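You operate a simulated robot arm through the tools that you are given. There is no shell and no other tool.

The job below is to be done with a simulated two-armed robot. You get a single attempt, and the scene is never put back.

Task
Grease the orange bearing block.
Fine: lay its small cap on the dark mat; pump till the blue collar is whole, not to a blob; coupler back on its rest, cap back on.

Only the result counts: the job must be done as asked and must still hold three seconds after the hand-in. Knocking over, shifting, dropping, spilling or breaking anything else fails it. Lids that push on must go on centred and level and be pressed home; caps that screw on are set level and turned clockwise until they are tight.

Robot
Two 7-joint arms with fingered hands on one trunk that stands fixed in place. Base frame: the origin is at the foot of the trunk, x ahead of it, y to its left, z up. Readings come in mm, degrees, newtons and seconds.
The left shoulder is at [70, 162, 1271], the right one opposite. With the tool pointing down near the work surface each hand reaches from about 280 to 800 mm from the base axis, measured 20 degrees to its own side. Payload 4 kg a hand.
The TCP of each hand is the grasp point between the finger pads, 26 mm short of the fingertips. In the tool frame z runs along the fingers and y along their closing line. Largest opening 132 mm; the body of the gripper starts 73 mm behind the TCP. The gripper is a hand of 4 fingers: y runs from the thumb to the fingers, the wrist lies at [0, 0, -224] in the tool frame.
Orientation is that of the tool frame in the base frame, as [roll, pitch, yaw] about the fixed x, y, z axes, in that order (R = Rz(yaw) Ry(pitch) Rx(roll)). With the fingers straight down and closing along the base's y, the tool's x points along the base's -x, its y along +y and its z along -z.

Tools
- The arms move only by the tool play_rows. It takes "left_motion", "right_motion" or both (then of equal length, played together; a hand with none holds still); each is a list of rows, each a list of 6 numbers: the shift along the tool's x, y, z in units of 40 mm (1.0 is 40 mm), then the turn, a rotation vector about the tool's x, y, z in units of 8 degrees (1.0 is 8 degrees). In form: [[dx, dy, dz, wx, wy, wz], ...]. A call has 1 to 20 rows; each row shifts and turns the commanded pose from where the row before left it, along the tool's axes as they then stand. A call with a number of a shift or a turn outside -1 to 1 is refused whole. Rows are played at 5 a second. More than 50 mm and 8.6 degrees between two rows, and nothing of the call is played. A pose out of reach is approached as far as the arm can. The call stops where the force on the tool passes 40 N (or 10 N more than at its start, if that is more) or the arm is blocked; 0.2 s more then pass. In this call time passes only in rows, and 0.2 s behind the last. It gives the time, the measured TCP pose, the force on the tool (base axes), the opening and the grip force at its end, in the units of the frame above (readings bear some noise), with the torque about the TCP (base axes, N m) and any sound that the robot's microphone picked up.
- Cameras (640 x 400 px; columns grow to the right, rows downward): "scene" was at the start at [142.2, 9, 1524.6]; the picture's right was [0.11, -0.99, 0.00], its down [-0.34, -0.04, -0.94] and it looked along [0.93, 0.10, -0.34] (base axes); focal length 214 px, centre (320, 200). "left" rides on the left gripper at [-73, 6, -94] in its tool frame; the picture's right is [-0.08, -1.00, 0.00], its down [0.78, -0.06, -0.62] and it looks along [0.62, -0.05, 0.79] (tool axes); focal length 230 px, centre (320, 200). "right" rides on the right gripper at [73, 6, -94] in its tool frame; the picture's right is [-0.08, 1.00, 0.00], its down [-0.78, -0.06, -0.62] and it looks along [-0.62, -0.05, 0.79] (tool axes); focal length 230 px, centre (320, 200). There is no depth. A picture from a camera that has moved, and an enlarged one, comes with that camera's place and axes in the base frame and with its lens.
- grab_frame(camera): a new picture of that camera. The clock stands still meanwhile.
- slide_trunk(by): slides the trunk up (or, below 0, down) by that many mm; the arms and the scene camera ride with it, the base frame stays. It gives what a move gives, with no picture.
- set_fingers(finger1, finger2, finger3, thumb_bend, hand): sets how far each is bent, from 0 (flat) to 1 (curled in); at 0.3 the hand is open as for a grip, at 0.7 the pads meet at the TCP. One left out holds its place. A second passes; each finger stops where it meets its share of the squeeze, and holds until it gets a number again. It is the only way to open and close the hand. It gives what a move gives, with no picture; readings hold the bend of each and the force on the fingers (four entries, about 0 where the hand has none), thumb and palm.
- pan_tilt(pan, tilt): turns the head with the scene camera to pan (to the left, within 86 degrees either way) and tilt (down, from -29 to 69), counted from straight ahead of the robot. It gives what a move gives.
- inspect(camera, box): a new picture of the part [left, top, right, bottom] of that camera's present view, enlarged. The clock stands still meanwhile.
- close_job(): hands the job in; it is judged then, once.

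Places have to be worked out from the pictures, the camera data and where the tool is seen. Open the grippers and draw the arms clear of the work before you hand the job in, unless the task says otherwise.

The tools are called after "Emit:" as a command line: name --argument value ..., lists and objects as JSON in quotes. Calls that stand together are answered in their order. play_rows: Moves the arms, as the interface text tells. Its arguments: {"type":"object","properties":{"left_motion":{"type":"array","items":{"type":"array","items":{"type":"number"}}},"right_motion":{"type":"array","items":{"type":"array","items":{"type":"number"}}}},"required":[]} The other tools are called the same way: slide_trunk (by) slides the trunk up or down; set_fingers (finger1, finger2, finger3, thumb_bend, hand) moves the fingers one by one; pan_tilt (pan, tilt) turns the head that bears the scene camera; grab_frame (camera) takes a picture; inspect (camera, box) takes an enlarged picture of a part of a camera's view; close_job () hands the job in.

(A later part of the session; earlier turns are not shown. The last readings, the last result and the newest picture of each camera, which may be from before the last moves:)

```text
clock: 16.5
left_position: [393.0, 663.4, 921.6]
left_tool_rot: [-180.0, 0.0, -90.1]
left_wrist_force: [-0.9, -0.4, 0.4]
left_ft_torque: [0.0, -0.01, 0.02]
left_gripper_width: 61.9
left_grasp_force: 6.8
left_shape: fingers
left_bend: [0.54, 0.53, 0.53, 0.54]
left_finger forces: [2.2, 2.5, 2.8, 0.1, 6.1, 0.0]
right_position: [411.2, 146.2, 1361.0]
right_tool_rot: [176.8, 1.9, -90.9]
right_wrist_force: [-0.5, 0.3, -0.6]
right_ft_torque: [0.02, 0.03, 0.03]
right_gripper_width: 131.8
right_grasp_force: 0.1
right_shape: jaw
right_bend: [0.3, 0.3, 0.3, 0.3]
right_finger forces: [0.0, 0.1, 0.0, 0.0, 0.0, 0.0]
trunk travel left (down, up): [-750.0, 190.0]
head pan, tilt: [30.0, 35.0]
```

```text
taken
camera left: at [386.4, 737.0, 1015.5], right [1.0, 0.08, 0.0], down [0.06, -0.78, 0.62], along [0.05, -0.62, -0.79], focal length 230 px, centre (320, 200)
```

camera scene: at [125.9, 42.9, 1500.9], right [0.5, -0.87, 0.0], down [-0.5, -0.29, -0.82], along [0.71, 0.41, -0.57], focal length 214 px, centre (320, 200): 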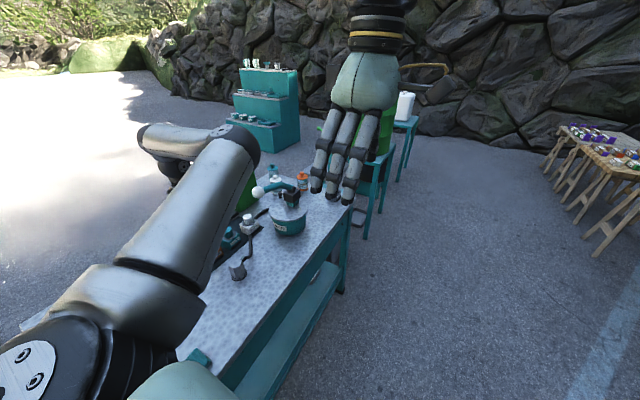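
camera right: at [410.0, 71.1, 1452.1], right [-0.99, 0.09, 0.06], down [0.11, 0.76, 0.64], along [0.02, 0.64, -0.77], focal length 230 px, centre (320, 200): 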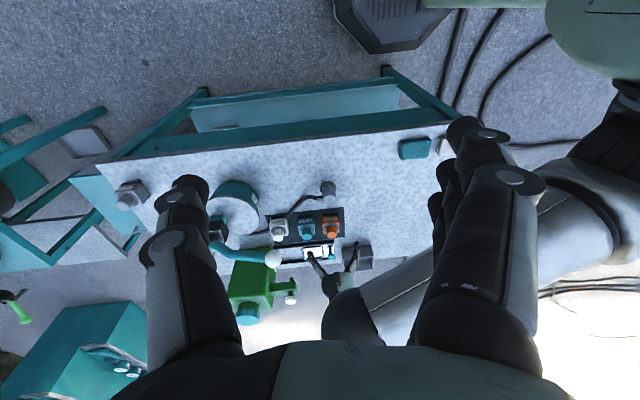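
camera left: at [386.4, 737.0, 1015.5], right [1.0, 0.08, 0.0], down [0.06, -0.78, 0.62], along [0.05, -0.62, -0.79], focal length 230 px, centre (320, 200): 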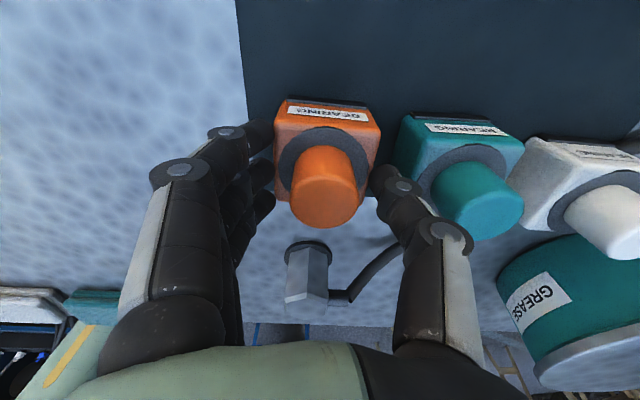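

The grip stopped at 62 mm with the tips on the block's sides, not the cap, so the tips reach below the block's top. I open again and raise the hand 13 mm.

Emit:
set_fingers --hand "left" --finger1 0.5 --finger2 0.5 --finger3 0.5 --thumb_bend 0.5

Emit:
play_rows --left_motion '[[0, 0, -0.33, 0, 0, 0]]'

Emit:
inspect --camera "right" --box '[300, 190, 360, 260]'

Emit:
inspect --camera "scene" --box '[180, 220, 260, 280]'

```text
clock: 17.5
left_position: [393.2, 663.7, 922.2]
left_tool_rot: [-180.0, 0.0, -90.2]
left_wrist_force: [-0.1, 0.7, -0.5]
left_ft_torque: [-0.01, -0.01, -0.02]
left_gripper_width: 70.0
left_grasp_force: 0.1
left_shape: fingers
left_bend: [0.5, 0.5, 0.5, 0.5]
left_finger forces: [0.1, 0.1, 0.1, 0.0, 0.0, 0.0]
right_position: [410.4, 147.6, 1361.0]
right_tool_rot: [176.8, 1.9, -91.0]
right_wrist_force: [-0.3, 0.3, 0.0]
right_ft_torque: [0.03, 0.02, -0.02]
right_gripper_width: 131.9
right_grasp_force: 0.0
right_shape: jaw
right_bend: [0.3, 0.3, 0.3, 0.3]
right_finger forces: [0.0, 0.0, 0.0, 0.1, 0.0, 0.0]
trunk travel left (down, up): [-750.0, 190.0]
head pan, tilt: [30.0, 35.0]
```

```text
clock: 17.9
left_position: [392.7, 664.4, 935.2]
left_tool_rot: [179.9, 0.0, -90.0]
left_wrist_force: [-0.8, -0.5, 0.5]
left_ft_torque: [-0.03, -0.02, -0.01]
left_gripper_width: 69.8
left_grasp_force: 0.1
left_shape: fingers
left_bend: [0.5, 0.5, 0.5, 0.5]
left_finger forces: [0.0, 0.0, 0.0, 0.0, 0.0, 0.0]
right_position: [411.0, 145.9, 1361.6]
right_tool_rot: [176.9, 1.9, -91.1]
right_wrist_force: [0.4, 0.2, 0.0]
right_ft_torque: [-0.02, 0.01, 0.03]
right_gripper_width: 132.1
right_grasp_force: 0.1
right_shape: jaw
right_bend: [0.3, 0.3, 0.3, 0.3]
right_finger forces: [0.0, 0.1, 0.0, 0.1, 0.0, 0.1]
trunk travel left (down, up): [-750.0, 190.0]
head pan, tilt: [30.0, 35.0]
```

```text
5.71 times, centred on (330, 225) of right
camera zoom: at [409.8, 70.7, 1452.2], right [-0.99, 0.09, 0.06], down [0.11, 0.76, 0.64], along [0.02, 0.64, -0.77], focal length 1315 px, centre (263, 57)
```

zoom: 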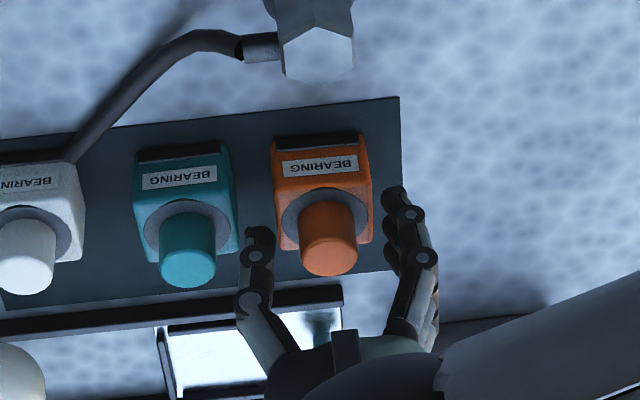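

```text
6.67 times, centred on (220, 250) of scene
camera zoom: at [125.6, 42.4, 1501.0], right [0.5, -0.87, 0.0], down [-0.5, -0.29, -0.82], along [0.71, 0.41, -0.57], focal length 1430 px, centre (987, -133)
```

zoom: 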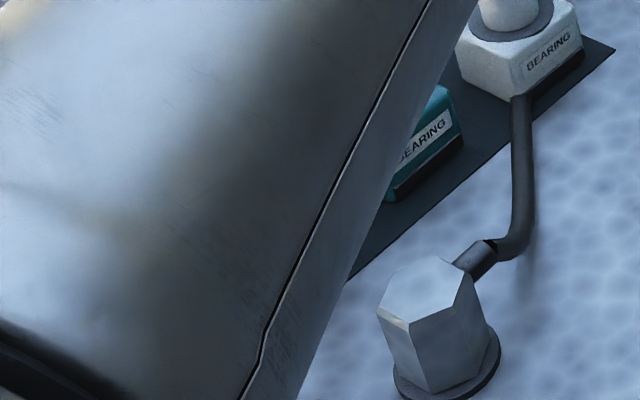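

Now I check the fingertips' height against the block with the left camera.

Emit:
inspect --camera "left" --box '[210, 80, 450, 260]'

```text
2.22 times, centred on (330, 170) of left
camera zoom: at [386.6, 736.7, 1028.9], right [1.0, 0.08, 0.0], down [0.06, -0.78, 0.62], along [0.05, -0.61, -0.79], focal length 511 px, centre (298, 267)
```

zoom: 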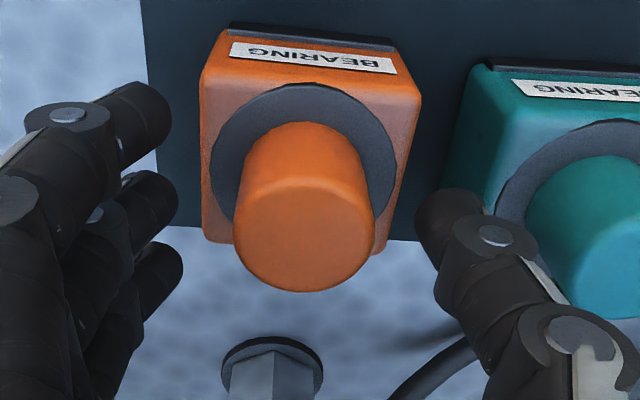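

The cap top is at z≈924 and the washer at ≈886; with TCP at 935 the tips clear the block. I close on the cap.

Emit:
set_fingers --hand "left" --finger1 0.58 --finger2 0.58 --finger3 0.58 --thumb_bend 0.58

Emit:
inspect --camera "left" --box '[210, 80, 450, 260]'

```text
clock: 18.9
left_position: [393.3, 663.8, 935.8]
left_tool_rot: [-179.9, 0.0, -90.1]
left_wrist_force: [0.4, -0.3, -0.2]
left_ft_torque: [0.0, -0.01, 0.0]
left_gripper_width: 49.3
left_grasp_force: 0.0
left_shape: fingers
left_bend: [0.57, 0.57, 0.57, 0.57]
left_finger forces: [0.0, 0.0, 0.0, 0.0, 0.1, 0.0]
right_position: [410.7, 146.3, 1360.4]
right_tool_rot: [176.7, 1.9, -91.0]
right_wrist_force: [0.1, 0.2, -0.8]
right_ft_torque: [-0.01, -0.01, 0.03]
right_gripper_width: 132.1
right_grasp_force: 0.1
right_shape: jaw
right_bend: [0.3, 0.3, 0.3, 0.3]
right_finger forces: [0.0, 0.0, 0.0, 0.1, 0.1, 0.0]
trunk travel left (down, up): [-750.0, 190.0]
head pan, tilt: [30.0, 35.0]
```

```text
2.22 times, centred on (330, 170) of left
camera zoom: at [386.9, 737.0, 1028.5], right [1.0, 0.08, 0.0], down [0.06, -0.78, 0.62], along [0.05, -0.62, -0.79], focal length 511 px, centre (298, 267)
```

zoom: 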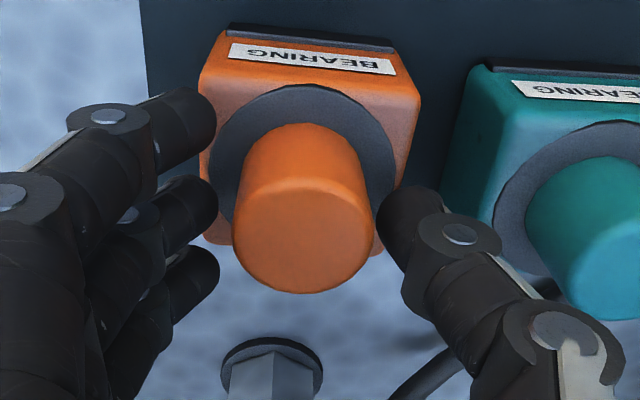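

The pads flank the cap at 49 mm with no contact yet. I close further.

Emit:
set_fingers --hand "left" --finger1 0.63 --finger2 0.64 --finger3 0.63 --thumb_bend 0.64

Emit:
inspect --camera "left" --box '[210, 80, 450, 260]'

```text
clock: 19.9
left_position: [393.0, 663.7, 936.2]
left_tool_rot: [-180.0, -0.1, -90.1]
left_wrist_force: [1.3, -0.7, -0.1]
left_ft_torque: [0.01, -0.03, 0.0]
left_gripper_width: 34.3
left_grasp_force: 2.9
left_shape: fingers
left_bend: [0.63, 0.6, 0.63, 0.62]
left_finger forces: [0.0, 3.4, 0.0, 0.0, 3.6, 0.0]
right_position: [411.1, 145.4, 1359.0]
right_tool_rot: [176.8, 1.9, -91.0]
right_wrist_force: [0.8, 0.8, -0.3]
right_ft_torque: [0.0, 0.0, 0.04]
right_gripper_width: 131.9
right_grasp_force: 0.1
right_shape: jaw
right_bend: [0.3, 0.3, 0.3, 0.3]
right_finger forces: [0.0, 0.0, 0.1, 0.1, 0.0, 0.0]
trunk travel left (down, up): [-750.0, 190.0]
head pan, tilt: [30.0, 35.0]
```

```text
2.22 times, centred on (330, 170) of left
camera zoom: at [386.9, 736.9, 1028.5], right [1.0, 0.08, 0.0], down [0.06, -0.78, 0.62], along [0.05, -0.62, -0.79], focal length 511 px, centre (298, 267)
```

zoom: 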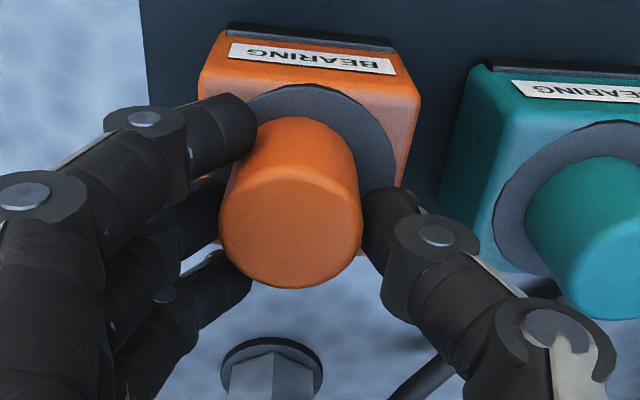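

The middle finger and thumb hold the cap (34 mm, 3.4 N). I firm up the squeeze a little before lifting.

Emit:
set_fingers --hand "left" --finger1 0.66 --finger2 0.68 --finger3 0.66 --thumb_bend 0.68

Emit:
inspect --camera "left" --box '[210, 80, 450, 260]'

```text
clock: 20.9
left_position: [393.0, 663.7, 934.5]
left_tool_rot: [179.9, 0.0, -90.1]
left_wrist_force: [0.6, -0.3, 0.1]
left_ft_torque: [-0.02, -0.01, 0.0]
left_gripper_width: 30.9
left_grasp_force: 7.6
left_shape: fingers
left_bend: [0.64, 0.6, 0.66, 0.64]
left_finger forces: [1.5, 5.6, 0.0, 0.0, 8.2, 0.0]
right_position: [410.8, 144.7, 1361.4]
right_tool_rot: [176.8, 1.9, -90.9]
right_wrist_force: [0.6, -0.1, 0.8]
right_ft_torque: [-0.01, 0.02, 0.01]
right_gripper_width: 132.1
right_grasp_force: 0.1
right_shape: jaw
right_bend: [0.3, 0.3, 0.3, 0.3]
right_finger forces: [0.1, 0.0, 0.1, 0.0, 0.0, 0.1]
trunk travel left (down, up): [-750.0, 190.0]
head pan, tilt: [30.0, 35.0]
```

```text
2.22 times, centred on (330, 170) of left
camera zoom: at [387.1, 736.8, 1028.5], right [1.0, 0.08, 0.0], down [0.06, -0.78, 0.62], along [0.05, -0.62, -0.79], focal length 511 px, centre (298, 267)
```

zoom: 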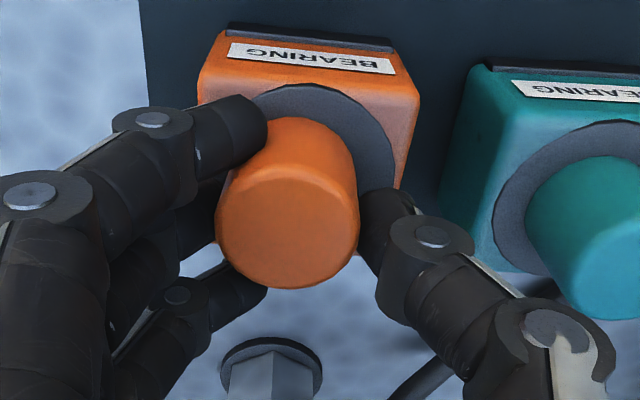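

Held at 8 N with the thumb, and the wrist force stays near zero. I lift 4 mm and look at the force.

Emit:
play_rows --left_motion '[[0, 0, -0.05, 0, 0, 0], [0, 0, -0.05, 0, 0, 0]]'

Emit:
inspect --camera "left" --box '[210, 80, 450, 260]'

Emit:
inspect --camera "right" --box '[300, 190, 360, 260]'

```text
clock: 21.5
left_position: [392.6, 664.0, 940.5]
left_tool_rot: [-179.9, 0.0, -89.9]
left_wrist_force: [0.1, -0.7, -0.5]
left_ft_torque: [0.02, -0.01, 0.0]
left_gripper_width: 30.9
left_grasp_force: 7.4
left_shape: fingers
left_bend: [0.64, 0.6, 0.66, 0.65]
left_finger forces: [1.6, 5.9, 0.0, 0.1, 7.7, 0.0]
right_position: [411.2, 146.8, 1361.3]
right_tool_rot: [176.8, 1.9, -91.0]
right_wrist_force: [-0.4, 0.5, 0.1]
right_ft_torque: [0.03, -0.01, 0.01]
right_gripper_width: 132.0
right_grasp_force: 0.1
right_shape: jaw
right_bend: [0.3, 0.3, 0.3, 0.3]
right_finger forces: [0.0, 0.0, 0.0, 0.0, 0.1, 0.0]
trunk travel left (down, up): [-750.0, 190.0]
head pan, tilt: [30.0, 35.0]
```

```text
2.22 times, centred on (330, 170) of left
camera zoom: at [386.6, 737.0, 1032.6], right [1.0, 0.08, 0.0], down [0.06, -0.78, 0.62], along [0.05, -0.62, -0.79], focal length 511 px, centre (298, 267)
```

zoom: 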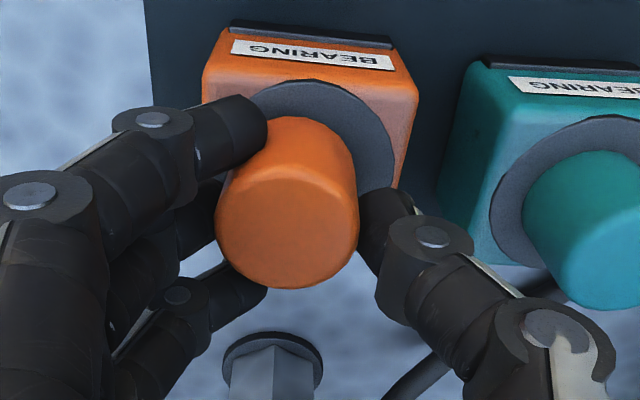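

```text
5.71 times, centred on (330, 225) of right
camera zoom: at [409.9, 71.2, 1452.1], right [-0.99, 0.09, 0.06], down [0.11, 0.76, 0.64], along [0.02, 0.64, -0.77], focal length 1315 px, centre (263, 57)
```

zoom: 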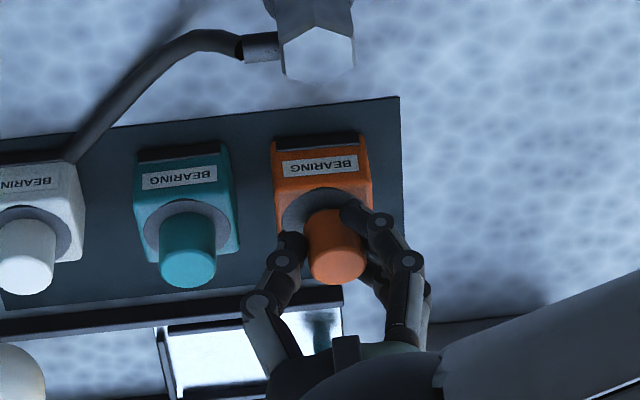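

The cap follows the hand while the block stays; no pull on the wrist. So it simply lifts off. I raise it 36 mm more.

Emit:
play_rows --left_motion '[[0, 0, -0.2, 0, 0, 0], [0, 0, -0.35, 0, 0, 0], [0, 0, -0.4, 0, 0, 0]]'

Emit:
grab_frame --camera "left"

Emit:
inspect --camera "right" --box '[300, 190, 360, 260]'

```text
clock: 22.3
left_position: [392.9, 664.7, 978.5]
left_tool_rot: [179.9, 0.0, -90.1]
left_wrist_force: [-0.7, -0.9, 0.1]
left_ft_torque: [0.02, -0.01, 0.0]
left_gripper_width: 30.8
left_grasp_force: 7.5
left_shape: fingers
left_bend: [0.64, 0.6, 0.66, 0.65]
left_finger forces: [1.8, 5.8, 0.0, 0.1, 7.8, 0.1]
right_position: [410.6, 146.1, 1359.7]
right_tool_rot: [176.9, 2.0, -91.0]
right_wrist_force: [-0.4, 0.1, 0.4]
right_ft_torque: [-0.01, -0.01, 0.0]
right_gripper_width: 131.9
right_grasp_force: 0.0
right_shape: jaw
right_bend: [0.3, 0.3, 0.3, 0.3]
right_finger forces: [0.1, 0.1, 0.0, 0.0, 0.0, 0.0]
trunk travel left (down, up): [-750.0, 190.0]
head pan, tilt: [30.0, 35.0]
```

```text
taken
camera left: at [386.5, 736.7, 1070.6], right [1.0, 0.08, 0.0], down [0.06, -0.78, 0.62], along [0.05, -0.62, -0.79], focal length 230 px, centre (320, 200)
```

left: 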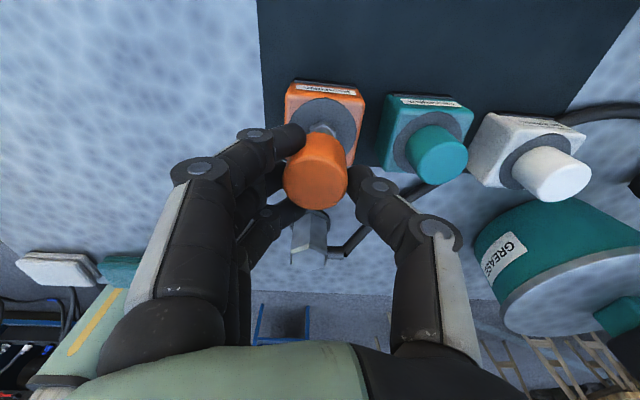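

```text
5.71 times, centred on (330, 225) of right
camera zoom: at [409.6, 70.7, 1452.2], right [-0.99, 0.09, 0.06], down [0.11, 0.76, 0.64], along [0.02, 0.64, -0.77], focal length 1315 px, centre (263, 57)
```

zoom: 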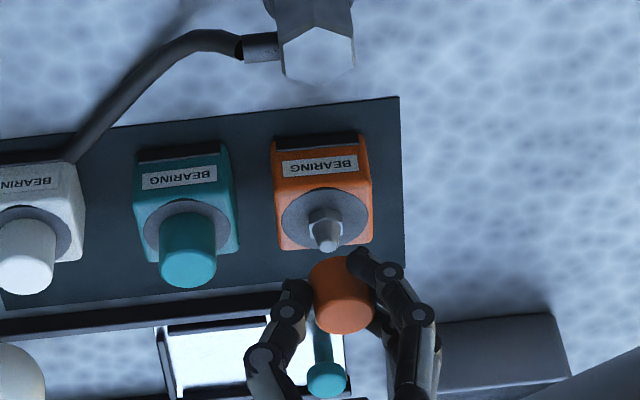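

The cap came off and the grease nipple shows. I carry the cap over to the free strip of mat behind-left of the block (cap centre ≈ (368, 737)) and stop above it.

Emit:
play_rows --left_motion '[[-0.9, 0.26, 0, 0, 0, 0], [-0.9, 0.26, 0, 0, 0, 0], [0, 0, 0.45, 0, 0, 0], [0, 0, 0.45, 0, 0, 0]]'

Emit:
grab_frame --camera "left"

Emit:
inspect --camera "right" --box '[290, 190, 380, 270]'

```text
clock: 23.3
left_position: [373.2, 736.2, 940.1]
left_tool_rot: [179.8, 0.1, -90.1]
left_wrist_force: [0.4, 0.3, -0.4]
left_ft_torque: [-0.01, -0.03, 0.01]
left_gripper_width: 31.0
left_grasp_force: 7.8
left_shape: fingers
left_bend: [0.64, 0.6, 0.66, 0.65]
left_finger forces: [1.8, 5.7, 0.0, 0.0, 7.6, 0.1]
right_position: [411.1, 146.5, 1360.2]
right_tool_rot: [176.8, 1.9, -90.9]
right_wrist_force: [0.9, -0.6, 0.2]
right_ft_torque: [0.0, -0.01, 0.01]
right_gripper_width: 132.2
right_grasp_force: 0.1
right_shape: jaw
right_bend: [0.3, 0.3, 0.3, 0.3]
right_finger forces: [0.1, 0.0, 0.1, 0.0, 0.0, 0.0]
trunk travel left (down, up): [-750.0, 190.0]
head pan, tilt: [30.0, 35.0]
```

```text
taken
camera left: at [366.6, 809.9, 1033.2], right [1.0, 0.08, 0.0], down [0.06, -0.78, 0.62], along [0.05, -0.62, -0.79], focal length 230 px, centre (320, 200)
```

left: 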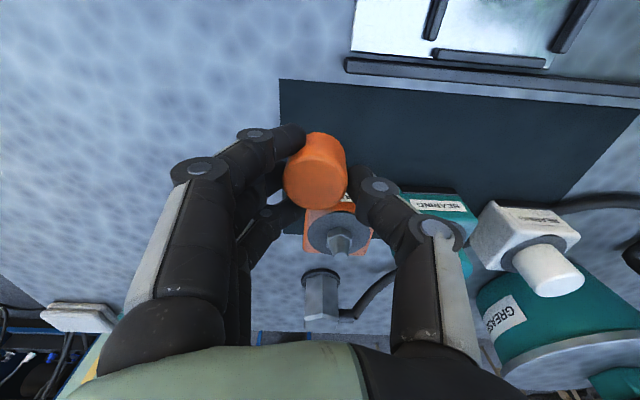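

```text
5.00 times, centred on (335, 230) of right
camera zoom: at [410.4, 71.7, 1452.0], right [-0.99, 0.09, 0.06], down [0.11, 0.76, 0.64], along [0.02, 0.64, -0.77], focal length 1150 px, centre (245, 50)
```

zoom: 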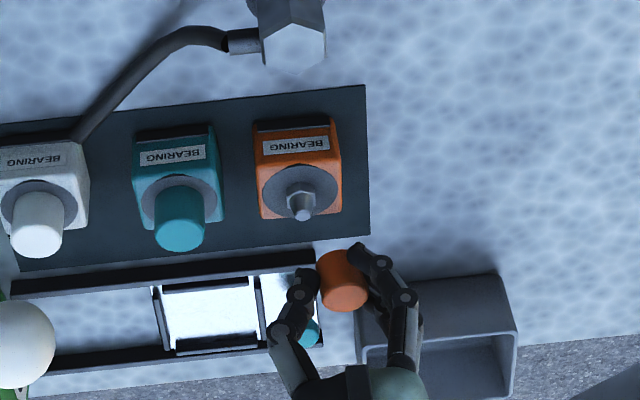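

The mat's far corner is at about (342, 775), so the cap will stand well inside. I lower it in steps and watch for contact.

Emit:
play_rows --left_motion '[[0, 0, 0.35, 0, 0, 0], [0, 0, 0.25, 0, 0, 0], [0, 0, 0.05, 0, 0, 0]]'

Emit:
inspect --camera "right" --box '[310, 205, 370, 265]'

Emit:
grab_frame --camera "left"

```text
clock: 24.1
left_position: [372.2, 735.9, 915.8]
left_tool_rot: [-179.9, 0.0, -90.1]
left_wrist_force: [0.4, 0.5, 0.7]
left_ft_torque: [-0.01, 0.01, -0.01]
left_gripper_width: 30.7
left_grasp_force: 7.5
left_shape: fingers
left_bend: [0.64, 0.6, 0.66, 0.65]
left_finger forces: [1.8, 5.7, 0.0, 0.1, 7.5, 0.0]
right_position: [410.7, 145.2, 1360.9]
right_tool_rot: [176.7, 1.8, -91.0]
right_wrist_force: [0.1, -0.1, 0.4]
right_ft_torque: [0.0, 0.01, -0.01]
right_gripper_width: 132.0
right_grasp_force: 0.1
right_shape: jaw
right_bend: [0.3, 0.3, 0.3, 0.3]
right_finger forces: [0.0, 0.0, 0.0, 0.0, 0.0, 0.0]
trunk travel left (down, up): [-750.0, 190.0]
head pan, tilt: [30.0, 35.0]
```

```text
6.67 times, centred on (340, 235) of right
camera zoom: at [409.7, 71.1, 1452.2], right [-0.99, 0.09, 0.06], down [0.11, 0.76, 0.64], along [0.02, 0.64, -0.77], focal length 1534 px, centre (187, -33)
```

zoom: 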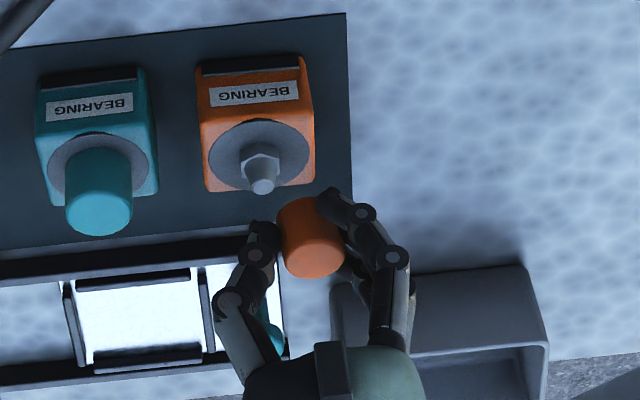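

```text
taken
camera left: at [365.8, 809.2, 1008.3], right [1.0, 0.08, 0.0], down [0.06, -0.78, 0.62], along [0.05, -0.62, -0.79], focal length 230 px, centre (320, 200)
```

left: 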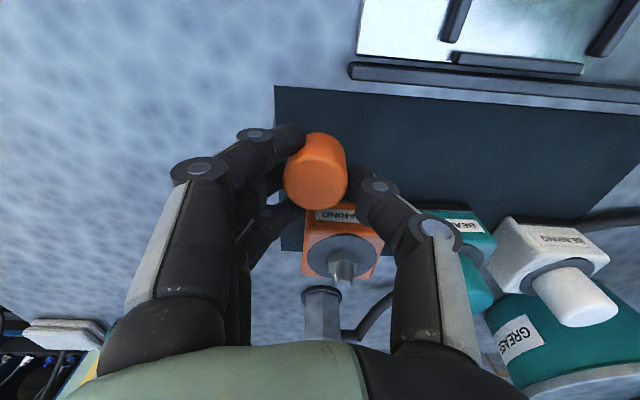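

No contact yet at TCP 916. I lower in small steps.

Emit:
play_rows --left_motion '[[0, 0, 0.05, 0, 0, 0], [0, 0, 0.05, 0, 0, 0]]'

Emit:
play_rows --left_motion '[[0, 0, 0.04, 0, 0, 0], [0, 0, 0.04, 0, 0, 0]]'

```text
clock: 24.7
left_position: [373.9, 735.5, 911.0]
left_tool_rot: [-180.0, 0.1, -90.1]
left_wrist_force: [0.2, 0.3, -0.9]
left_ft_torque: [-0.01, -0.01, 0.0]
left_gripper_width: 30.8
left_grasp_force: 7.3
left_shape: fingers
left_bend: [0.64, 0.6, 0.66, 0.65]
left_finger forces: [1.8, 5.6, 0.1, 0.0, 7.6, 0.0]
right_position: [411.4, 145.2, 1360.6]
right_tool_rot: [176.7, 1.9, -91.0]
right_wrist_force: [0.2, -0.6, -0.5]
right_ft_torque: [0.02, 0.0, 0.0]
right_gripper_width: 131.9
right_grasp_force: 0.0
right_shape: jaw
right_bend: [0.3, 0.3, 0.3, 0.3]
right_finger forces: [0.1, 0.0, 0.0, 0.0, 0.0, 0.1]
trunk travel left (down, up): [-750.0, 190.0]
head pan, tilt: [30.0, 35.0]
```

```text
clock: 25.3
left_position: [372.3, 736.6, 907.3]
left_tool_rot: [179.9, 0.0, -90.0]
left_wrist_force: [1.3, 0.2, -0.4]
left_ft_torque: [0.0, 0.01, 0.01]
left_gripper_width: 30.8
left_grasp_force: 7.2
left_shape: fingers
left_bend: [0.64, 0.6, 0.66, 0.65]
left_finger forces: [1.8, 5.6, 0.0, 0.0, 7.5, 0.0]
right_position: [411.8, 145.8, 1361.1]
right_tool_rot: [176.8, 2.0, -91.0]
right_wrist_force: [0.1, -0.7, 0.7]
right_ft_torque: [-0.02, 0.01, -0.04]
right_gripper_width: 131.9
right_grasp_force: 0.0
right_shape: jaw
right_bend: [0.3, 0.3, 0.3, 0.3]
right_finger forces: [0.1, 0.1, 0.0, 0.0, 0.1, 0.1]
trunk travel left (down, up): [-750.0, 190.0]
head pan, tilt: [30.0, 35.0]
```

Still no contact at 907. A picture to judge the gap.

Emit:
inspect --camera "right" --box '[325, 210, 360, 245]'

Emit:
inspect --camera "left" --box '[240, 80, 420, 280]'

```text
11.43 times, centred on (342, 228) of right
camera zoom: at [410.0, 71.2, 1452.1], right [-0.99, 0.09, 0.06], down [0.11, 0.76, 0.64], along [0.02, 0.64, -0.77], focal length 2629 px, centre (63, -114)
```

zoom: 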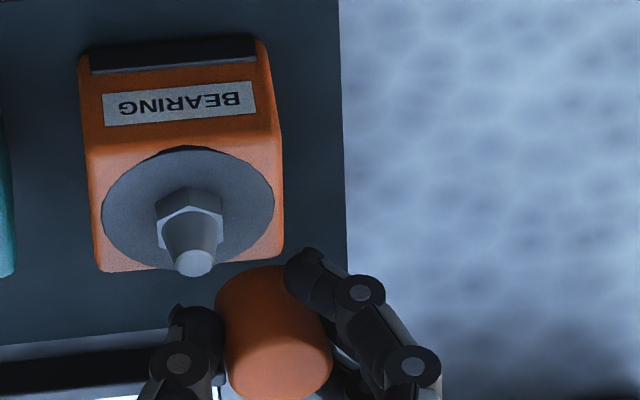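

```text
2.00 times, centred on (330, 180) of left
camera zoom: at [365.9, 809.4, 1001.3], right [1.0, 0.08, 0.0], down [0.06, -0.78, 0.62], along [0.05, -0.62, -0.79], focal length 460 px, centre (300, 240)
```

zoom: 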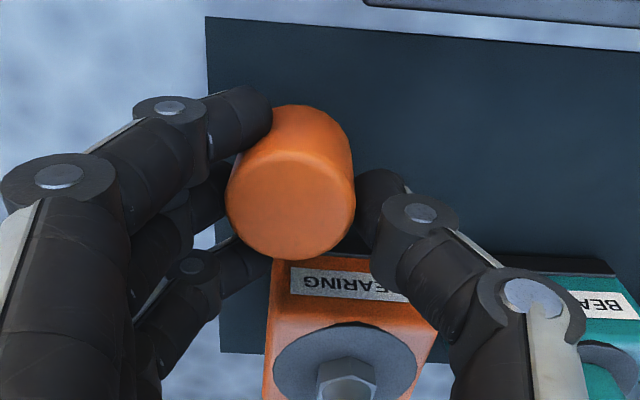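

The cap leans some 12° toward the fingers in the grip, which will settle on release. I keep lowering until it touches.

Emit:
play_rows --left_motion '[[0, 0, 0.04, 0, 0, 0], [0, 0, 0.04, 0, 0, 0]]'

Emit:
play_rows --left_motion '[[0, 0, 0.04, 0, 0, 0], [0, 0, 0.03, 0, 0, 0]]'

```text
clock: 25.9
left_position: [373.0, 736.9, 906.2]
left_tool_rot: [-180.0, 0.0, -90.1]
left_wrist_force: [0.1, -0.5, -0.1]
left_ft_torque: [0.0, 0.01, 0.02]
left_gripper_width: 30.7
left_grasp_force: 7.9
left_shape: fingers
left_bend: [0.64, 0.6, 0.66, 0.65]
left_finger forces: [1.8, 5.8, 0.0, 0.0, 7.6, 0.1]
right_position: [411.0, 146.8, 1361.2]
right_tool_rot: [176.8, 1.9, -90.9]
right_wrist_force: [0.0, 0.2, -0.8]
right_ft_torque: [0.0, 0.0, -0.02]
right_gripper_width: 131.6
right_grasp_force: 0.0
right_shape: jaw
right_bend: [0.3, 0.3, 0.3, 0.3]
right_finger forces: [0.0, 0.0, 0.1, 0.1, 0.1, 0.0]
trunk travel left (down, up): [-750.0, 190.0]
head pan, tilt: [30.0, 35.0]
```

```text
clock: 26.5
left_position: [372.2, 736.0, 903.5]
left_tool_rot: [180.0, 0.1, -90.1]
left_wrist_force: [0.6, -1.0, 0.6]
left_ft_torque: [0.0, 0.03, -0.02]
left_gripper_width: 30.8
left_grasp_force: 7.2
left_shape: fingers
left_bend: [0.64, 0.6, 0.66, 0.65]
left_finger forces: [1.8, 5.7, 0.0, 0.1, 7.6, 0.1]
right_position: [410.6, 146.8, 1360.6]
right_tool_rot: [176.8, 1.8, -91.0]
right_wrist_force: [-0.1, -0.1, -0.7]
right_ft_torque: [0.01, -0.01, 0.0]
right_gripper_width: 132.2
right_grasp_force: 0.0
right_shape: jaw
right_bend: [0.3, 0.3, 0.3, 0.3]
right_finger forces: [0.0, 0.0, 0.0, 0.0, 0.1, 0.1]
trunk travel left (down, up): [-750.0, 190.0]
head pan, tilt: [30.0, 35.0]
```

Readings lag about 2.5 mm behind the command, so it may be touching. I look closer.

Emit:
inspect --camera "left" --box '[240, 80, 420, 280]'

Emit:
inspect --camera "right" --box '[325, 210, 360, 245]'

```text
2.00 times, centred on (330, 180) of left
camera zoom: at [366.0, 809.0, 995.5], right [1.0, 0.08, 0.0], down [0.06, -0.78, 0.62], along [0.05, -0.62, -0.79], focal length 460 px, centre (300, 240)
```

zoom: 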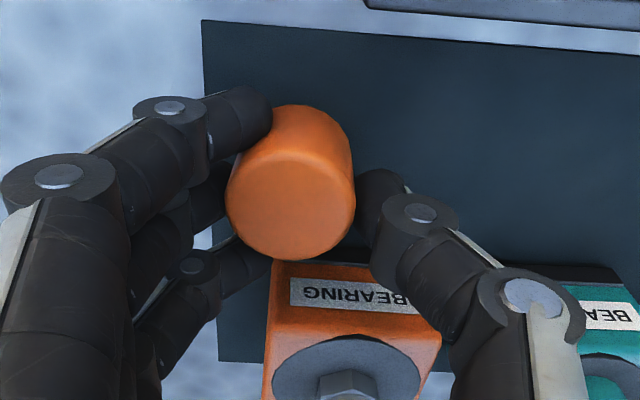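

```text
11.43 times, centred on (342, 228) of right
camera zoom: at [410.0, 71.3, 1452.1], right [-0.99, 0.09, 0.06], down [0.11, 0.76, 0.64], along [0.02, 0.64, -0.77], focal length 2629 px, centre (63, -114)
```

zoom: 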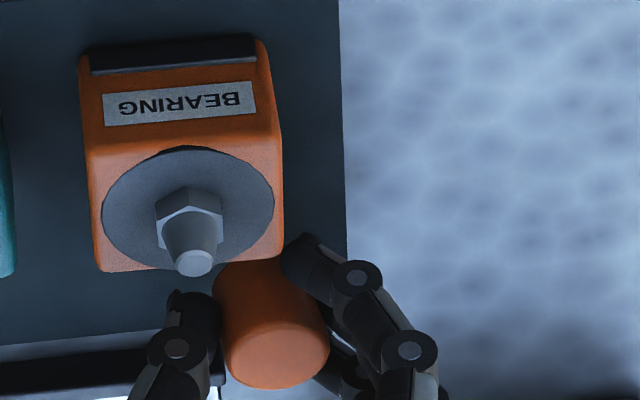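

By a better-conditioned pair of views the mat is at z≈848–852, so contact should be close. I keep lowering in 1.5–2 mm steps.

Emit:
play_rows --left_motion '[[0, 0, 0.05, 0, 0, 0], [0, 0, 0, 0, 0, 0]]'

Emit:
play_rows --left_motion '[[0, 0, 0.05, 0, 0, 0], [0, 0, 0, 0, 0, 0]]'

Emit:
inspect --camera "left" --box '[240, 80, 420, 280]'

```text
clock: 27.1
left_position: [372.3, 736.2, 901.7]
left_tool_rot: [-180.0, 0.0, -90.1]
left_wrist_force: [-0.8, 0.1, -0.3]
left_ft_torque: [-0.01, 0.02, 0.03]
left_gripper_width: 30.5
left_grasp_force: 8.1
left_shape: fingers
left_bend: [0.64, 0.6, 0.66, 0.65]
left_finger forces: [1.7, 5.7, 0.0, 0.0, 7.6, 0.0]
right_position: [410.8, 145.5, 1360.9]
right_tool_rot: [176.8, 1.9, -91.0]
right_wrist_force: [-0.4, 1.1, -0.5]
right_ft_torque: [0.0, 0.02, -0.01]
right_gripper_width: 132.1
right_grasp_force: 0.0
right_shape: jaw
right_bend: [0.3, 0.3, 0.3, 0.3]
right_finger forces: [0.0, 0.1, 0.0, 0.0, 0.0, 0.0]
trunk travel left (down, up): [-750.0, 190.0]
head pan, tilt: [30.0, 35.0]
```

```text
clock: 27.7
left_position: [372.3, 735.7, 899.1]
left_tool_rot: [-180.0, 0.1, -90.1]
left_wrist_force: [-0.2, 0.3, 0.9]
left_ft_torque: [-0.03, -0.01, 0.04]
left_gripper_width: 30.8
left_grasp_force: 7.3
left_shape: fingers
left_bend: [0.64, 0.6, 0.66, 0.65]
left_finger forces: [1.9, 5.7, 0.0, 0.1, 7.6, 0.0]
right_position: [410.6, 145.5, 1360.2]
right_tool_rot: [176.8, 1.9, -91.0]
right_wrist_force: [0.3, 0.6, 1.3]
right_ft_torque: [0.0, 0.01, 0.0]
right_gripper_width: 132.2
right_grasp_force: 0.0
right_shape: jaw
right_bend: [0.3, 0.3, 0.3, 0.3]
right_finger forces: [0.1, 0.0, 0.0, 0.0, 0.0, 0.0]
trunk travel left (down, up): [-750.0, 190.0]
head pan, tilt: [30.0, 35.0]
```

```text
2.00 times, centred on (330, 180) of left
camera zoom: at [366.1, 809.2, 991.3], right [1.0, 0.08, 0.0], down [0.06, -0.78, 0.62], along [0.05, -0.62, -0.79], focal length 460 px, centre (300, 240)
```

zoom: 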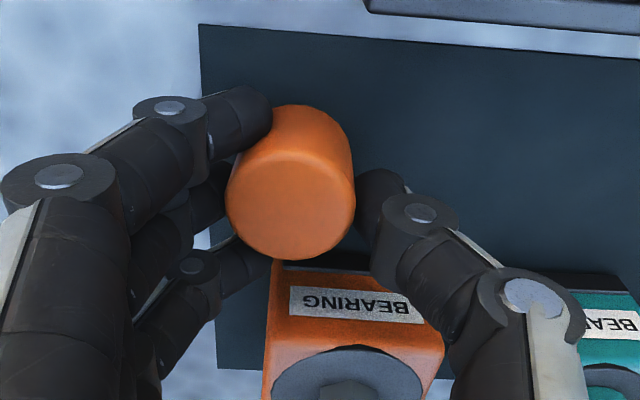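

Still free at 899. Two more small steps.

Emit:
play_rows --left_motion '[[0, 0, 0.05, 0, 0, 0], [0, 0, 0, 0, 0, 0]]'

Emit:
play_rows --left_motion '[[0, 0, 0.05, 0, 0, 0], [0, 0, 0, 0, 0, 0]]'

Emit:
inspect --camera "left" --box '[240, 80, 420, 280]'

```text
clock: 28.3
left_position: [373.2, 736.9, 896.4]
left_tool_rot: [179.9, 0.1, -90.1]
left_wrist_force: [0.3, -0.2, -0.6]
left_ft_torque: [0.0, 0.01, -0.01]
left_gripper_width: 30.8
left_grasp_force: 7.3
left_shape: fingers
left_bend: [0.64, 0.6, 0.66, 0.65]
left_finger forces: [1.7, 5.7, 0.0, 0.0, 7.6, 0.0]
right_position: [411.1, 146.3, 1360.8]
right_tool_rot: [176.9, 1.9, -91.0]
right_wrist_force: [0.5, -0.3, -0.4]
right_ft_torque: [0.01, -0.08, -0.03]
right_gripper_width: 131.9
right_grasp_force: 0.0
right_shape: jaw
right_bend: [0.3, 0.3, 0.3, 0.3]
right_finger forces: [0.0, 0.1, 0.0, 0.0, 0.1, 0.1]
trunk travel left (down, up): [-750.0, 190.0]
head pan, tilt: [30.0, 35.0]
```

```text
clock: 28.9
left_position: [371.8, 736.2, 894.4]
left_tool_rot: [179.9, -0.1, -90.2]
left_wrist_force: [-0.7, 0.3, 0.1]
left_ft_torque: [0.01, 0.03, 0.01]
left_gripper_width: 30.8
left_grasp_force: 7.0
left_shape: fingers
left_bend: [0.64, 0.6, 0.66, 0.65]
left_finger forces: [1.8, 5.7, 0.0, 0.0, 7.6, 0.1]
right_position: [411.0, 146.4, 1360.3]
right_tool_rot: [176.9, 1.9, -91.0]
right_wrist_force: [0.4, 1.1, -0.4]
right_ft_torque: [-0.02, -0.02, -0.02]
right_gripper_width: 131.8
right_grasp_force: 0.0
right_shape: jaw
right_bend: [0.3, 0.3, 0.3, 0.3]
right_finger forces: [0.1, 0.0, 0.0, 0.1, 0.0, 0.0]
trunk travel left (down, up): [-750.0, 190.0]
head pan, tilt: [30.0, 35.0]
```

```text
2.00 times, centred on (330, 180) of left
camera zoom: at [366.0, 809.0, 987.7], right [1.0, 0.08, 0.0], down [0.06, -0.78, 0.62], along [0.05, -0.62, -0.79], focal length 460 px, centre (300, 240)
```

zoom: 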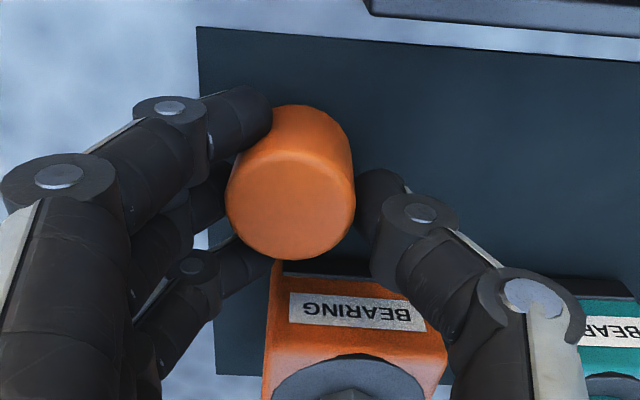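

Reviewing the sizes, the cap is only about 27 mm tall, so its lower edge is now near z≈851. I keep stepping down.

Emit:
play_rows --left_motion '[[0, 0, 0.05, 0, 0, 0], [0, 0, 0, 0, 0, 0]]'

Emit:
play_rows --left_motion '[[0, 0, 0.04, 0, 0, 0], [0, 0, 0, 0, 0, 0]]'

Emit:
inspect --camera "left" --box '[240, 80, 420, 280]'

```text
clock: 29.5
left_position: [371.6, 734.5, 893.1]
left_tool_rot: [180.0, 0.0, -90.1]
left_wrist_force: [0.6, -1.0, -0.3]
left_ft_torque: [0.0, 0.0, 0.03]
left_gripper_width: 30.8
left_grasp_force: 7.7
left_shape: fingers
left_bend: [0.64, 0.6, 0.66, 0.65]
left_finger forces: [1.8, 5.8, 0.0, 0.0, 7.7, 0.0]
right_position: [410.5, 146.1, 1360.7]
right_tool_rot: [176.8, 1.9, -91.0]
right_wrist_force: [-0.8, 0.6, 0.3]
right_ft_torque: [-0.02, 0.02, -0.04]
right_gripper_width: 131.8
right_grasp_force: 0.1
right_shape: jaw
right_bend: [0.3, 0.3, 0.3, 0.3]
right_finger forces: [0.0, 0.0, 0.0, 0.0, 0.0, 0.0]
trunk travel left (down, up): [-750.0, 190.0]
head pan, tilt: [30.0, 35.0]
```

```text
clock: 30.1
left_position: [372.4, 737.0, 891.5]
left_tool_rot: [-180.0, -0.1, -90.1]
left_wrist_force: [-0.1, 0.1, -0.2]
left_ft_torque: [0.03, 0.05, -0.03]
left_gripper_width: 30.9
left_grasp_force: 6.9
left_shape: fingers
left_bend: [0.64, 0.6, 0.66, 0.65]
left_finger forces: [1.8, 5.8, 0.0, 0.1, 7.6, 0.1]
right_position: [411.2, 145.6, 1360.4]
right_tool_rot: [176.8, 2.0, -91.1]
right_wrist_force: [0.1, 0.2, -0.3]
right_ft_torque: [0.01, 0.0, 0.02]
right_gripper_width: 131.8
right_grasp_force: 0.0
right_shape: jaw
right_bend: [0.3, 0.3, 0.3, 0.3]
right_finger forces: [0.0, 0.0, 0.0, 0.0, 0.0, 0.1]
trunk travel left (down, up): [-750.0, 190.0]
head pan, tilt: [30.0, 35.0]
```

```text
2.00 times, centred on (330, 180) of left
camera zoom: at [366.1, 809.0, 983.9], right [1.0, 0.08, 0.0], down [0.06, -0.78, 0.62], along [0.05, -0.62, -0.79], focal length 460 px, centre (300, 240)
```

zoom: 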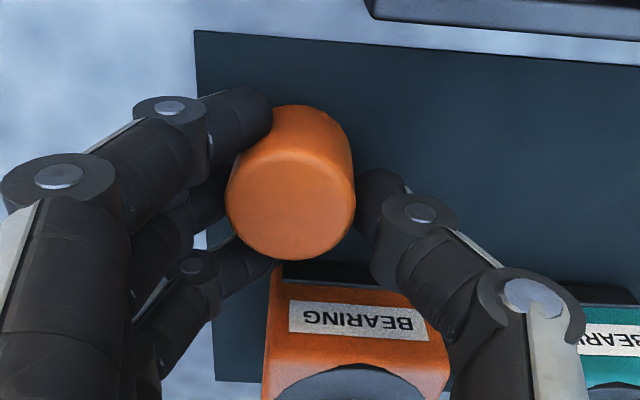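

Mat height solves to z≈848; still no touch at TCP 890. I go on down carefully.

Emit:
play_rows --left_motion '[[0, 0, 0.05, 0, 0, 0], [0, 0, 0, 0, 0, 0]]'

Emit:
play_rows --left_motion '[[0, 0, 0.05, 0, 0, 0], [0, 0, 0, 0, 0, 0]]'

Emit:
inspect --camera "left" --box '[240, 80, 420, 280]'

Emit:
inspect --camera "right" --box '[325, 210, 360, 245]'

```text
clock: 30.7
left_position: [371.5, 737.0, 888.6]
left_tool_rot: [179.9, 0.0, -90.1]
left_wrist_force: [1.0, -0.1, -1.0]
left_ft_torque: [-0.02, 0.01, 0.01]
left_gripper_width: 30.9
left_grasp_force: 7.2
left_shape: fingers
left_bend: [0.64, 0.6, 0.66, 0.65]
left_finger forces: [1.9, 5.7, 0.1, 0.0, 7.6, 0.0]
right_position: [410.8, 147.0, 1361.6]
right_tool_rot: [176.8, 1.9, -91.0]
right_wrist_force: [-0.9, -0.5, -0.9]
right_ft_torque: [0.03, -0.02, -0.01]
right_gripper_width: 131.7
right_grasp_force: 0.1
right_shape: jaw
right_bend: [0.3, 0.3, 0.3, 0.3]
right_finger forces: [0.0, 0.0, 0.1, 0.0, 0.0, 0.0]
trunk travel left (down, up): [-750.0, 190.0]
head pan, tilt: [30.0, 35.0]
```

```text
clock: 31.3
left_position: [370.9, 736.1, 887.7]
left_tool_rot: [180.0, 0.0, -90.1]
left_wrist_force: [0.5, -0.2, 2.3]
left_ft_torque: [0.01, -0.01, 0.0]
left_gripper_width: 30.9
left_grasp_force: 8.3
left_shape: fingers
left_bend: [0.64, 0.6, 0.66, 0.65]
left_finger forces: [1.8, 5.9, 0.0, 0.0, 7.8, 0.0]
right_position: [410.8, 145.8, 1360.6]
right_tool_rot: [176.8, 1.9, -91.0]
right_wrist_force: [0.1, -0.2, -0.4]
right_ft_torque: [0.02, 0.0, 0.01]
right_gripper_width: 131.8
right_grasp_force: 0.0
right_shape: jaw
right_bend: [0.3, 0.3, 0.3, 0.3]
right_finger forces: [0.0, 0.0, 0.0, 0.0, 0.0, 0.0]
trunk travel left (down, up): [-750.0, 190.0]
head pan, tilt: [30.0, 35.0]
```

```text
2.00 times, centred on (330, 180) of left
camera zoom: at [366.0, 809.4, 980.1], right [1.0, 0.08, 0.0], down [0.06, -0.78, 0.62], along [0.05, -0.61, -0.79], focal length 460 px, centre (300, 240)
```

zoom: 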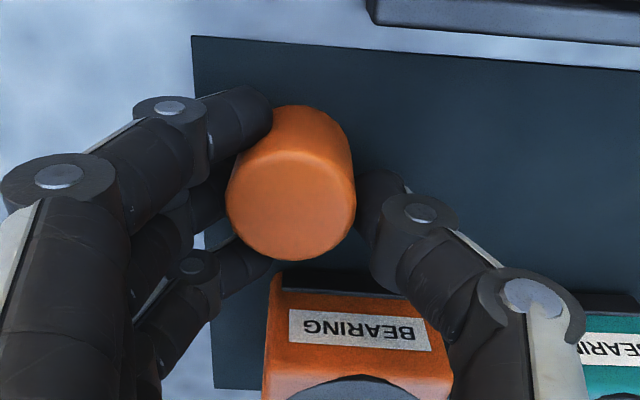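

```text
11.43 times, centred on (342, 228) of right
camera zoom: at [409.9, 70.9, 1452.2], right [-0.99, 0.09, 0.06], down [0.11, 0.76, 0.64], along [0.02, 0.64, -0.77], focal length 2629 px, centre (63, -114)
```

zoom: 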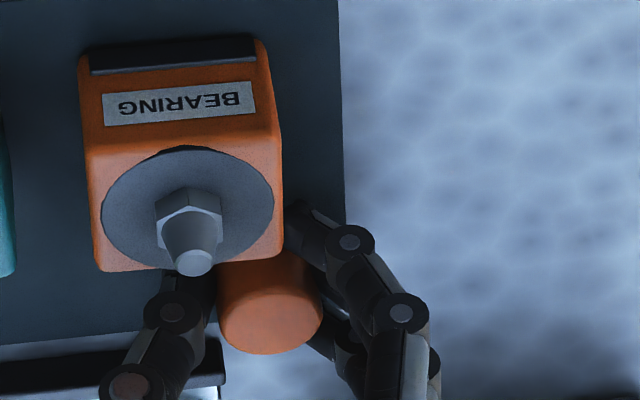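

Contact at last (2.3 N up). I open the hand a little to let the cap settle on the mat.

Emit:
set_fingers --hand "left" --finger1 0.58 --finger2 0.57 --finger3 0.58 --thumb_bend 0.6

Emit:
inspect --camera "left" --box '[240, 80, 420, 280]'

Emit:
inspect --camera "right" --box '[325, 210, 360, 245]'

```text
clock: 32.3
left_position: [371.1, 736.6, 887.3]
left_tool_rot: [180.0, 0.0, -90.0]
left_wrist_force: [0.3, -0.2, -0.8]
left_ft_torque: [-0.01, -0.03, 0.0]
left_gripper_width: 43.2
left_grasp_force: 0.0
left_shape: fingers
left_bend: [0.57, 0.56, 0.57, 0.6]
left_finger forces: [0.0, 0.1, 0.0, 0.0, 0.0, 0.0]
right_position: [410.7, 146.1, 1361.6]
right_tool_rot: [176.8, 1.9, -90.9]
right_wrist_force: [0.9, -0.6, -0.8]
right_ft_torque: [-0.02, -0.04, -0.01]
right_gripper_width: 131.8
right_grasp_force: 0.0
right_shape: jaw
right_bend: [0.3, 0.3, 0.3, 0.3]
right_finger forces: [0.0, 0.1, 0.0, 0.1, 0.1, 0.0]
trunk travel left (down, up): [-750.0, 190.0]
head pan, tilt: [30.0, 35.0]
```

```text
2.00 times, centred on (330, 180) of left
camera zoom: at [366.0, 809.5, 979.8], right [1.0, 0.08, 0.0], down [0.06, -0.78, 0.62], along [0.05, -0.62, -0.79], focal length 460 px, centre (300, 240)
```

zoom: 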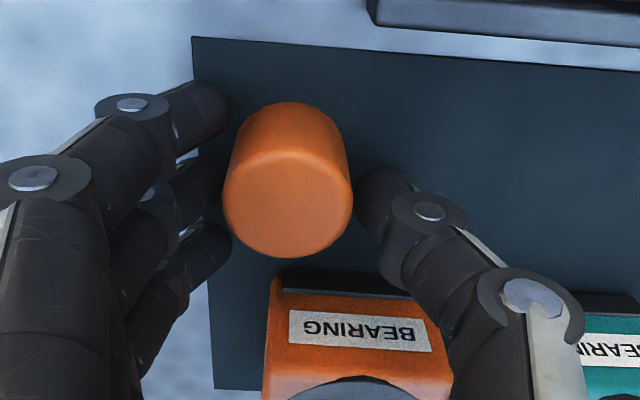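

```text
11.43 times, centred on (342, 228) of right
camera zoom: at [410.0, 71.2, 1452.1], right [-0.99, 0.09, 0.06], down [0.11, 0.76, 0.64], along [0.02, 0.64, -0.77], focal length 2629 px, centre (63, -114)
```

zoom: 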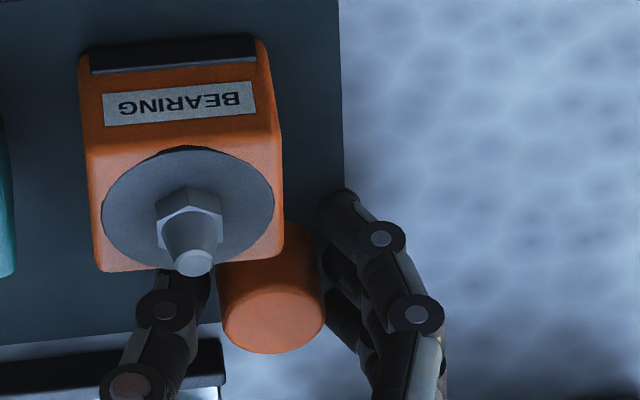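

The cap stands free on the mat. I open a bit wider and lift the hand straight up.

Emit:
set_fingers --hand "left" --finger1 0.5 --finger2 0.5 --finger3 0.5 --thumb_bend 0.5

Emit:
play_rows --left_motion '[[0, 0, -0.2, 0, 0, 0], [0, 0, -0.6, 0, 0, 0], [0, 0, -0.9, 0, 0, 0], [0, 0, -0.9, 0, 0, 0], [0, 0, -0.9, 0, 0, 0]]'

Emit:
grab_frame --camera "left"

Emit:
inspect --camera "right" --box '[310, 200, 370, 260]'

```text
clock: 33.3
left_position: [371.7, 735.5, 887.9]
left_tool_rot: [-180.0, 0.0, -90.2]
left_wrist_force: [0.4, 0.2, -0.4]
left_ft_torque: [-0.01, 0.0, 0.02]
left_gripper_width: 70.2
left_grasp_force: 0.1
left_shape: fingers
left_bend: [0.5, 0.5, 0.5, 0.5]
left_finger forces: [0.0, 0.0, 0.1, 0.0, 0.0, 0.1]
right_position: [412.3, 146.3, 1360.2]
right_tool_rot: [176.8, 1.9, -91.0]
right_wrist_force: [-0.7, 0.4, -0.3]
right_ft_torque: [-0.02, -0.02, -0.02]
right_gripper_width: 131.8
right_grasp_force: 0.0
right_shape: jaw
right_bend: [0.3, 0.3, 0.3, 0.3]
right_finger forces: [0.1, 0.0, 0.0, 0.0, 0.0, 0.0]
trunk travel left (down, up): [-750.0, 190.0]
head pan, tilt: [30.0, 35.0]
```

```text
clock: 34.5
left_position: [370.8, 735.9, 1028.3]
left_tool_rot: [179.9, -0.1, -90.0]
left_wrist_force: [-1.1, -0.6, 0.0]
left_ft_torque: [0.02, -0.02, 0.0]
left_gripper_width: 69.9
left_grasp_force: 0.1
left_shape: fingers
left_bend: [0.5, 0.5, 0.5, 0.5]
left_finger forces: [0.1, 0.0, 0.0, 0.0, 0.0, 0.0]
right_position: [410.1, 145.2, 1362.2]
right_tool_rot: [176.9, 1.9, -91.0]
right_wrist_force: [-0.2, 0.2, 0.4]
right_ft_torque: [0.02, 0.02, 0.01]
right_gripper_width: 132.0
right_grasp_force: 0.1
right_shape: jaw
right_bend: [0.3, 0.3, 0.3, 0.3]
right_finger forces: [0.1, 0.0, 0.0, 0.0, 0.0, 0.0]
trunk travel left (down, up): [-750.0, 190.0]
head pan, tilt: [30.0, 35.0]
```

```text
taken
camera left: at [364.0, 809.4, 1121.6], right [1.0, 0.08, 0.0], down [0.06, -0.78, 0.62], along [0.05, -0.61, -0.79], focal length 230 px, centre (320, 200)
```

left: 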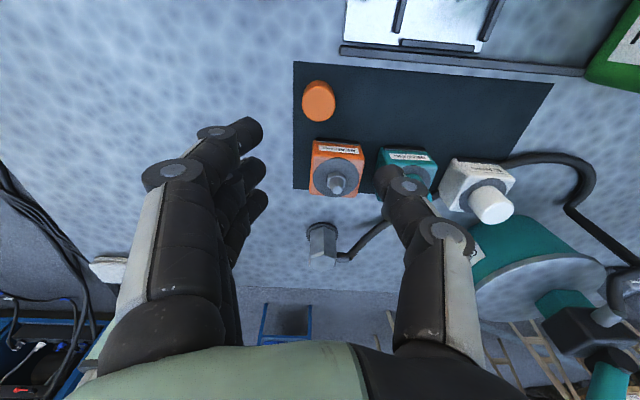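

```text
6.67 times, centred on (340, 230) of right
camera zoom: at [409.1, 70.3, 1452.4], right [-0.99, 0.09, 0.06], down [0.11, 0.76, 0.64], along [0.02, 0.64, -0.77], focal length 1534 px, centre (187, 0)
```

zoom: 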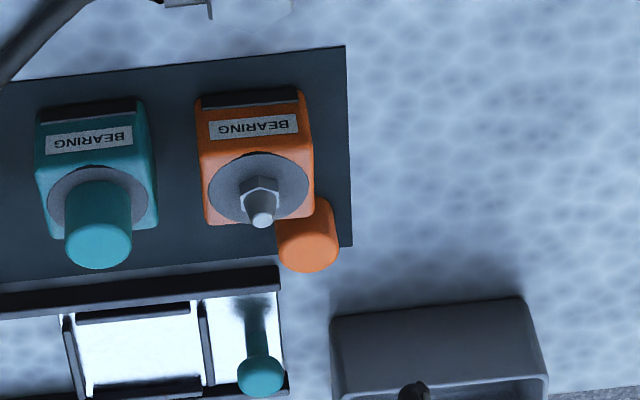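

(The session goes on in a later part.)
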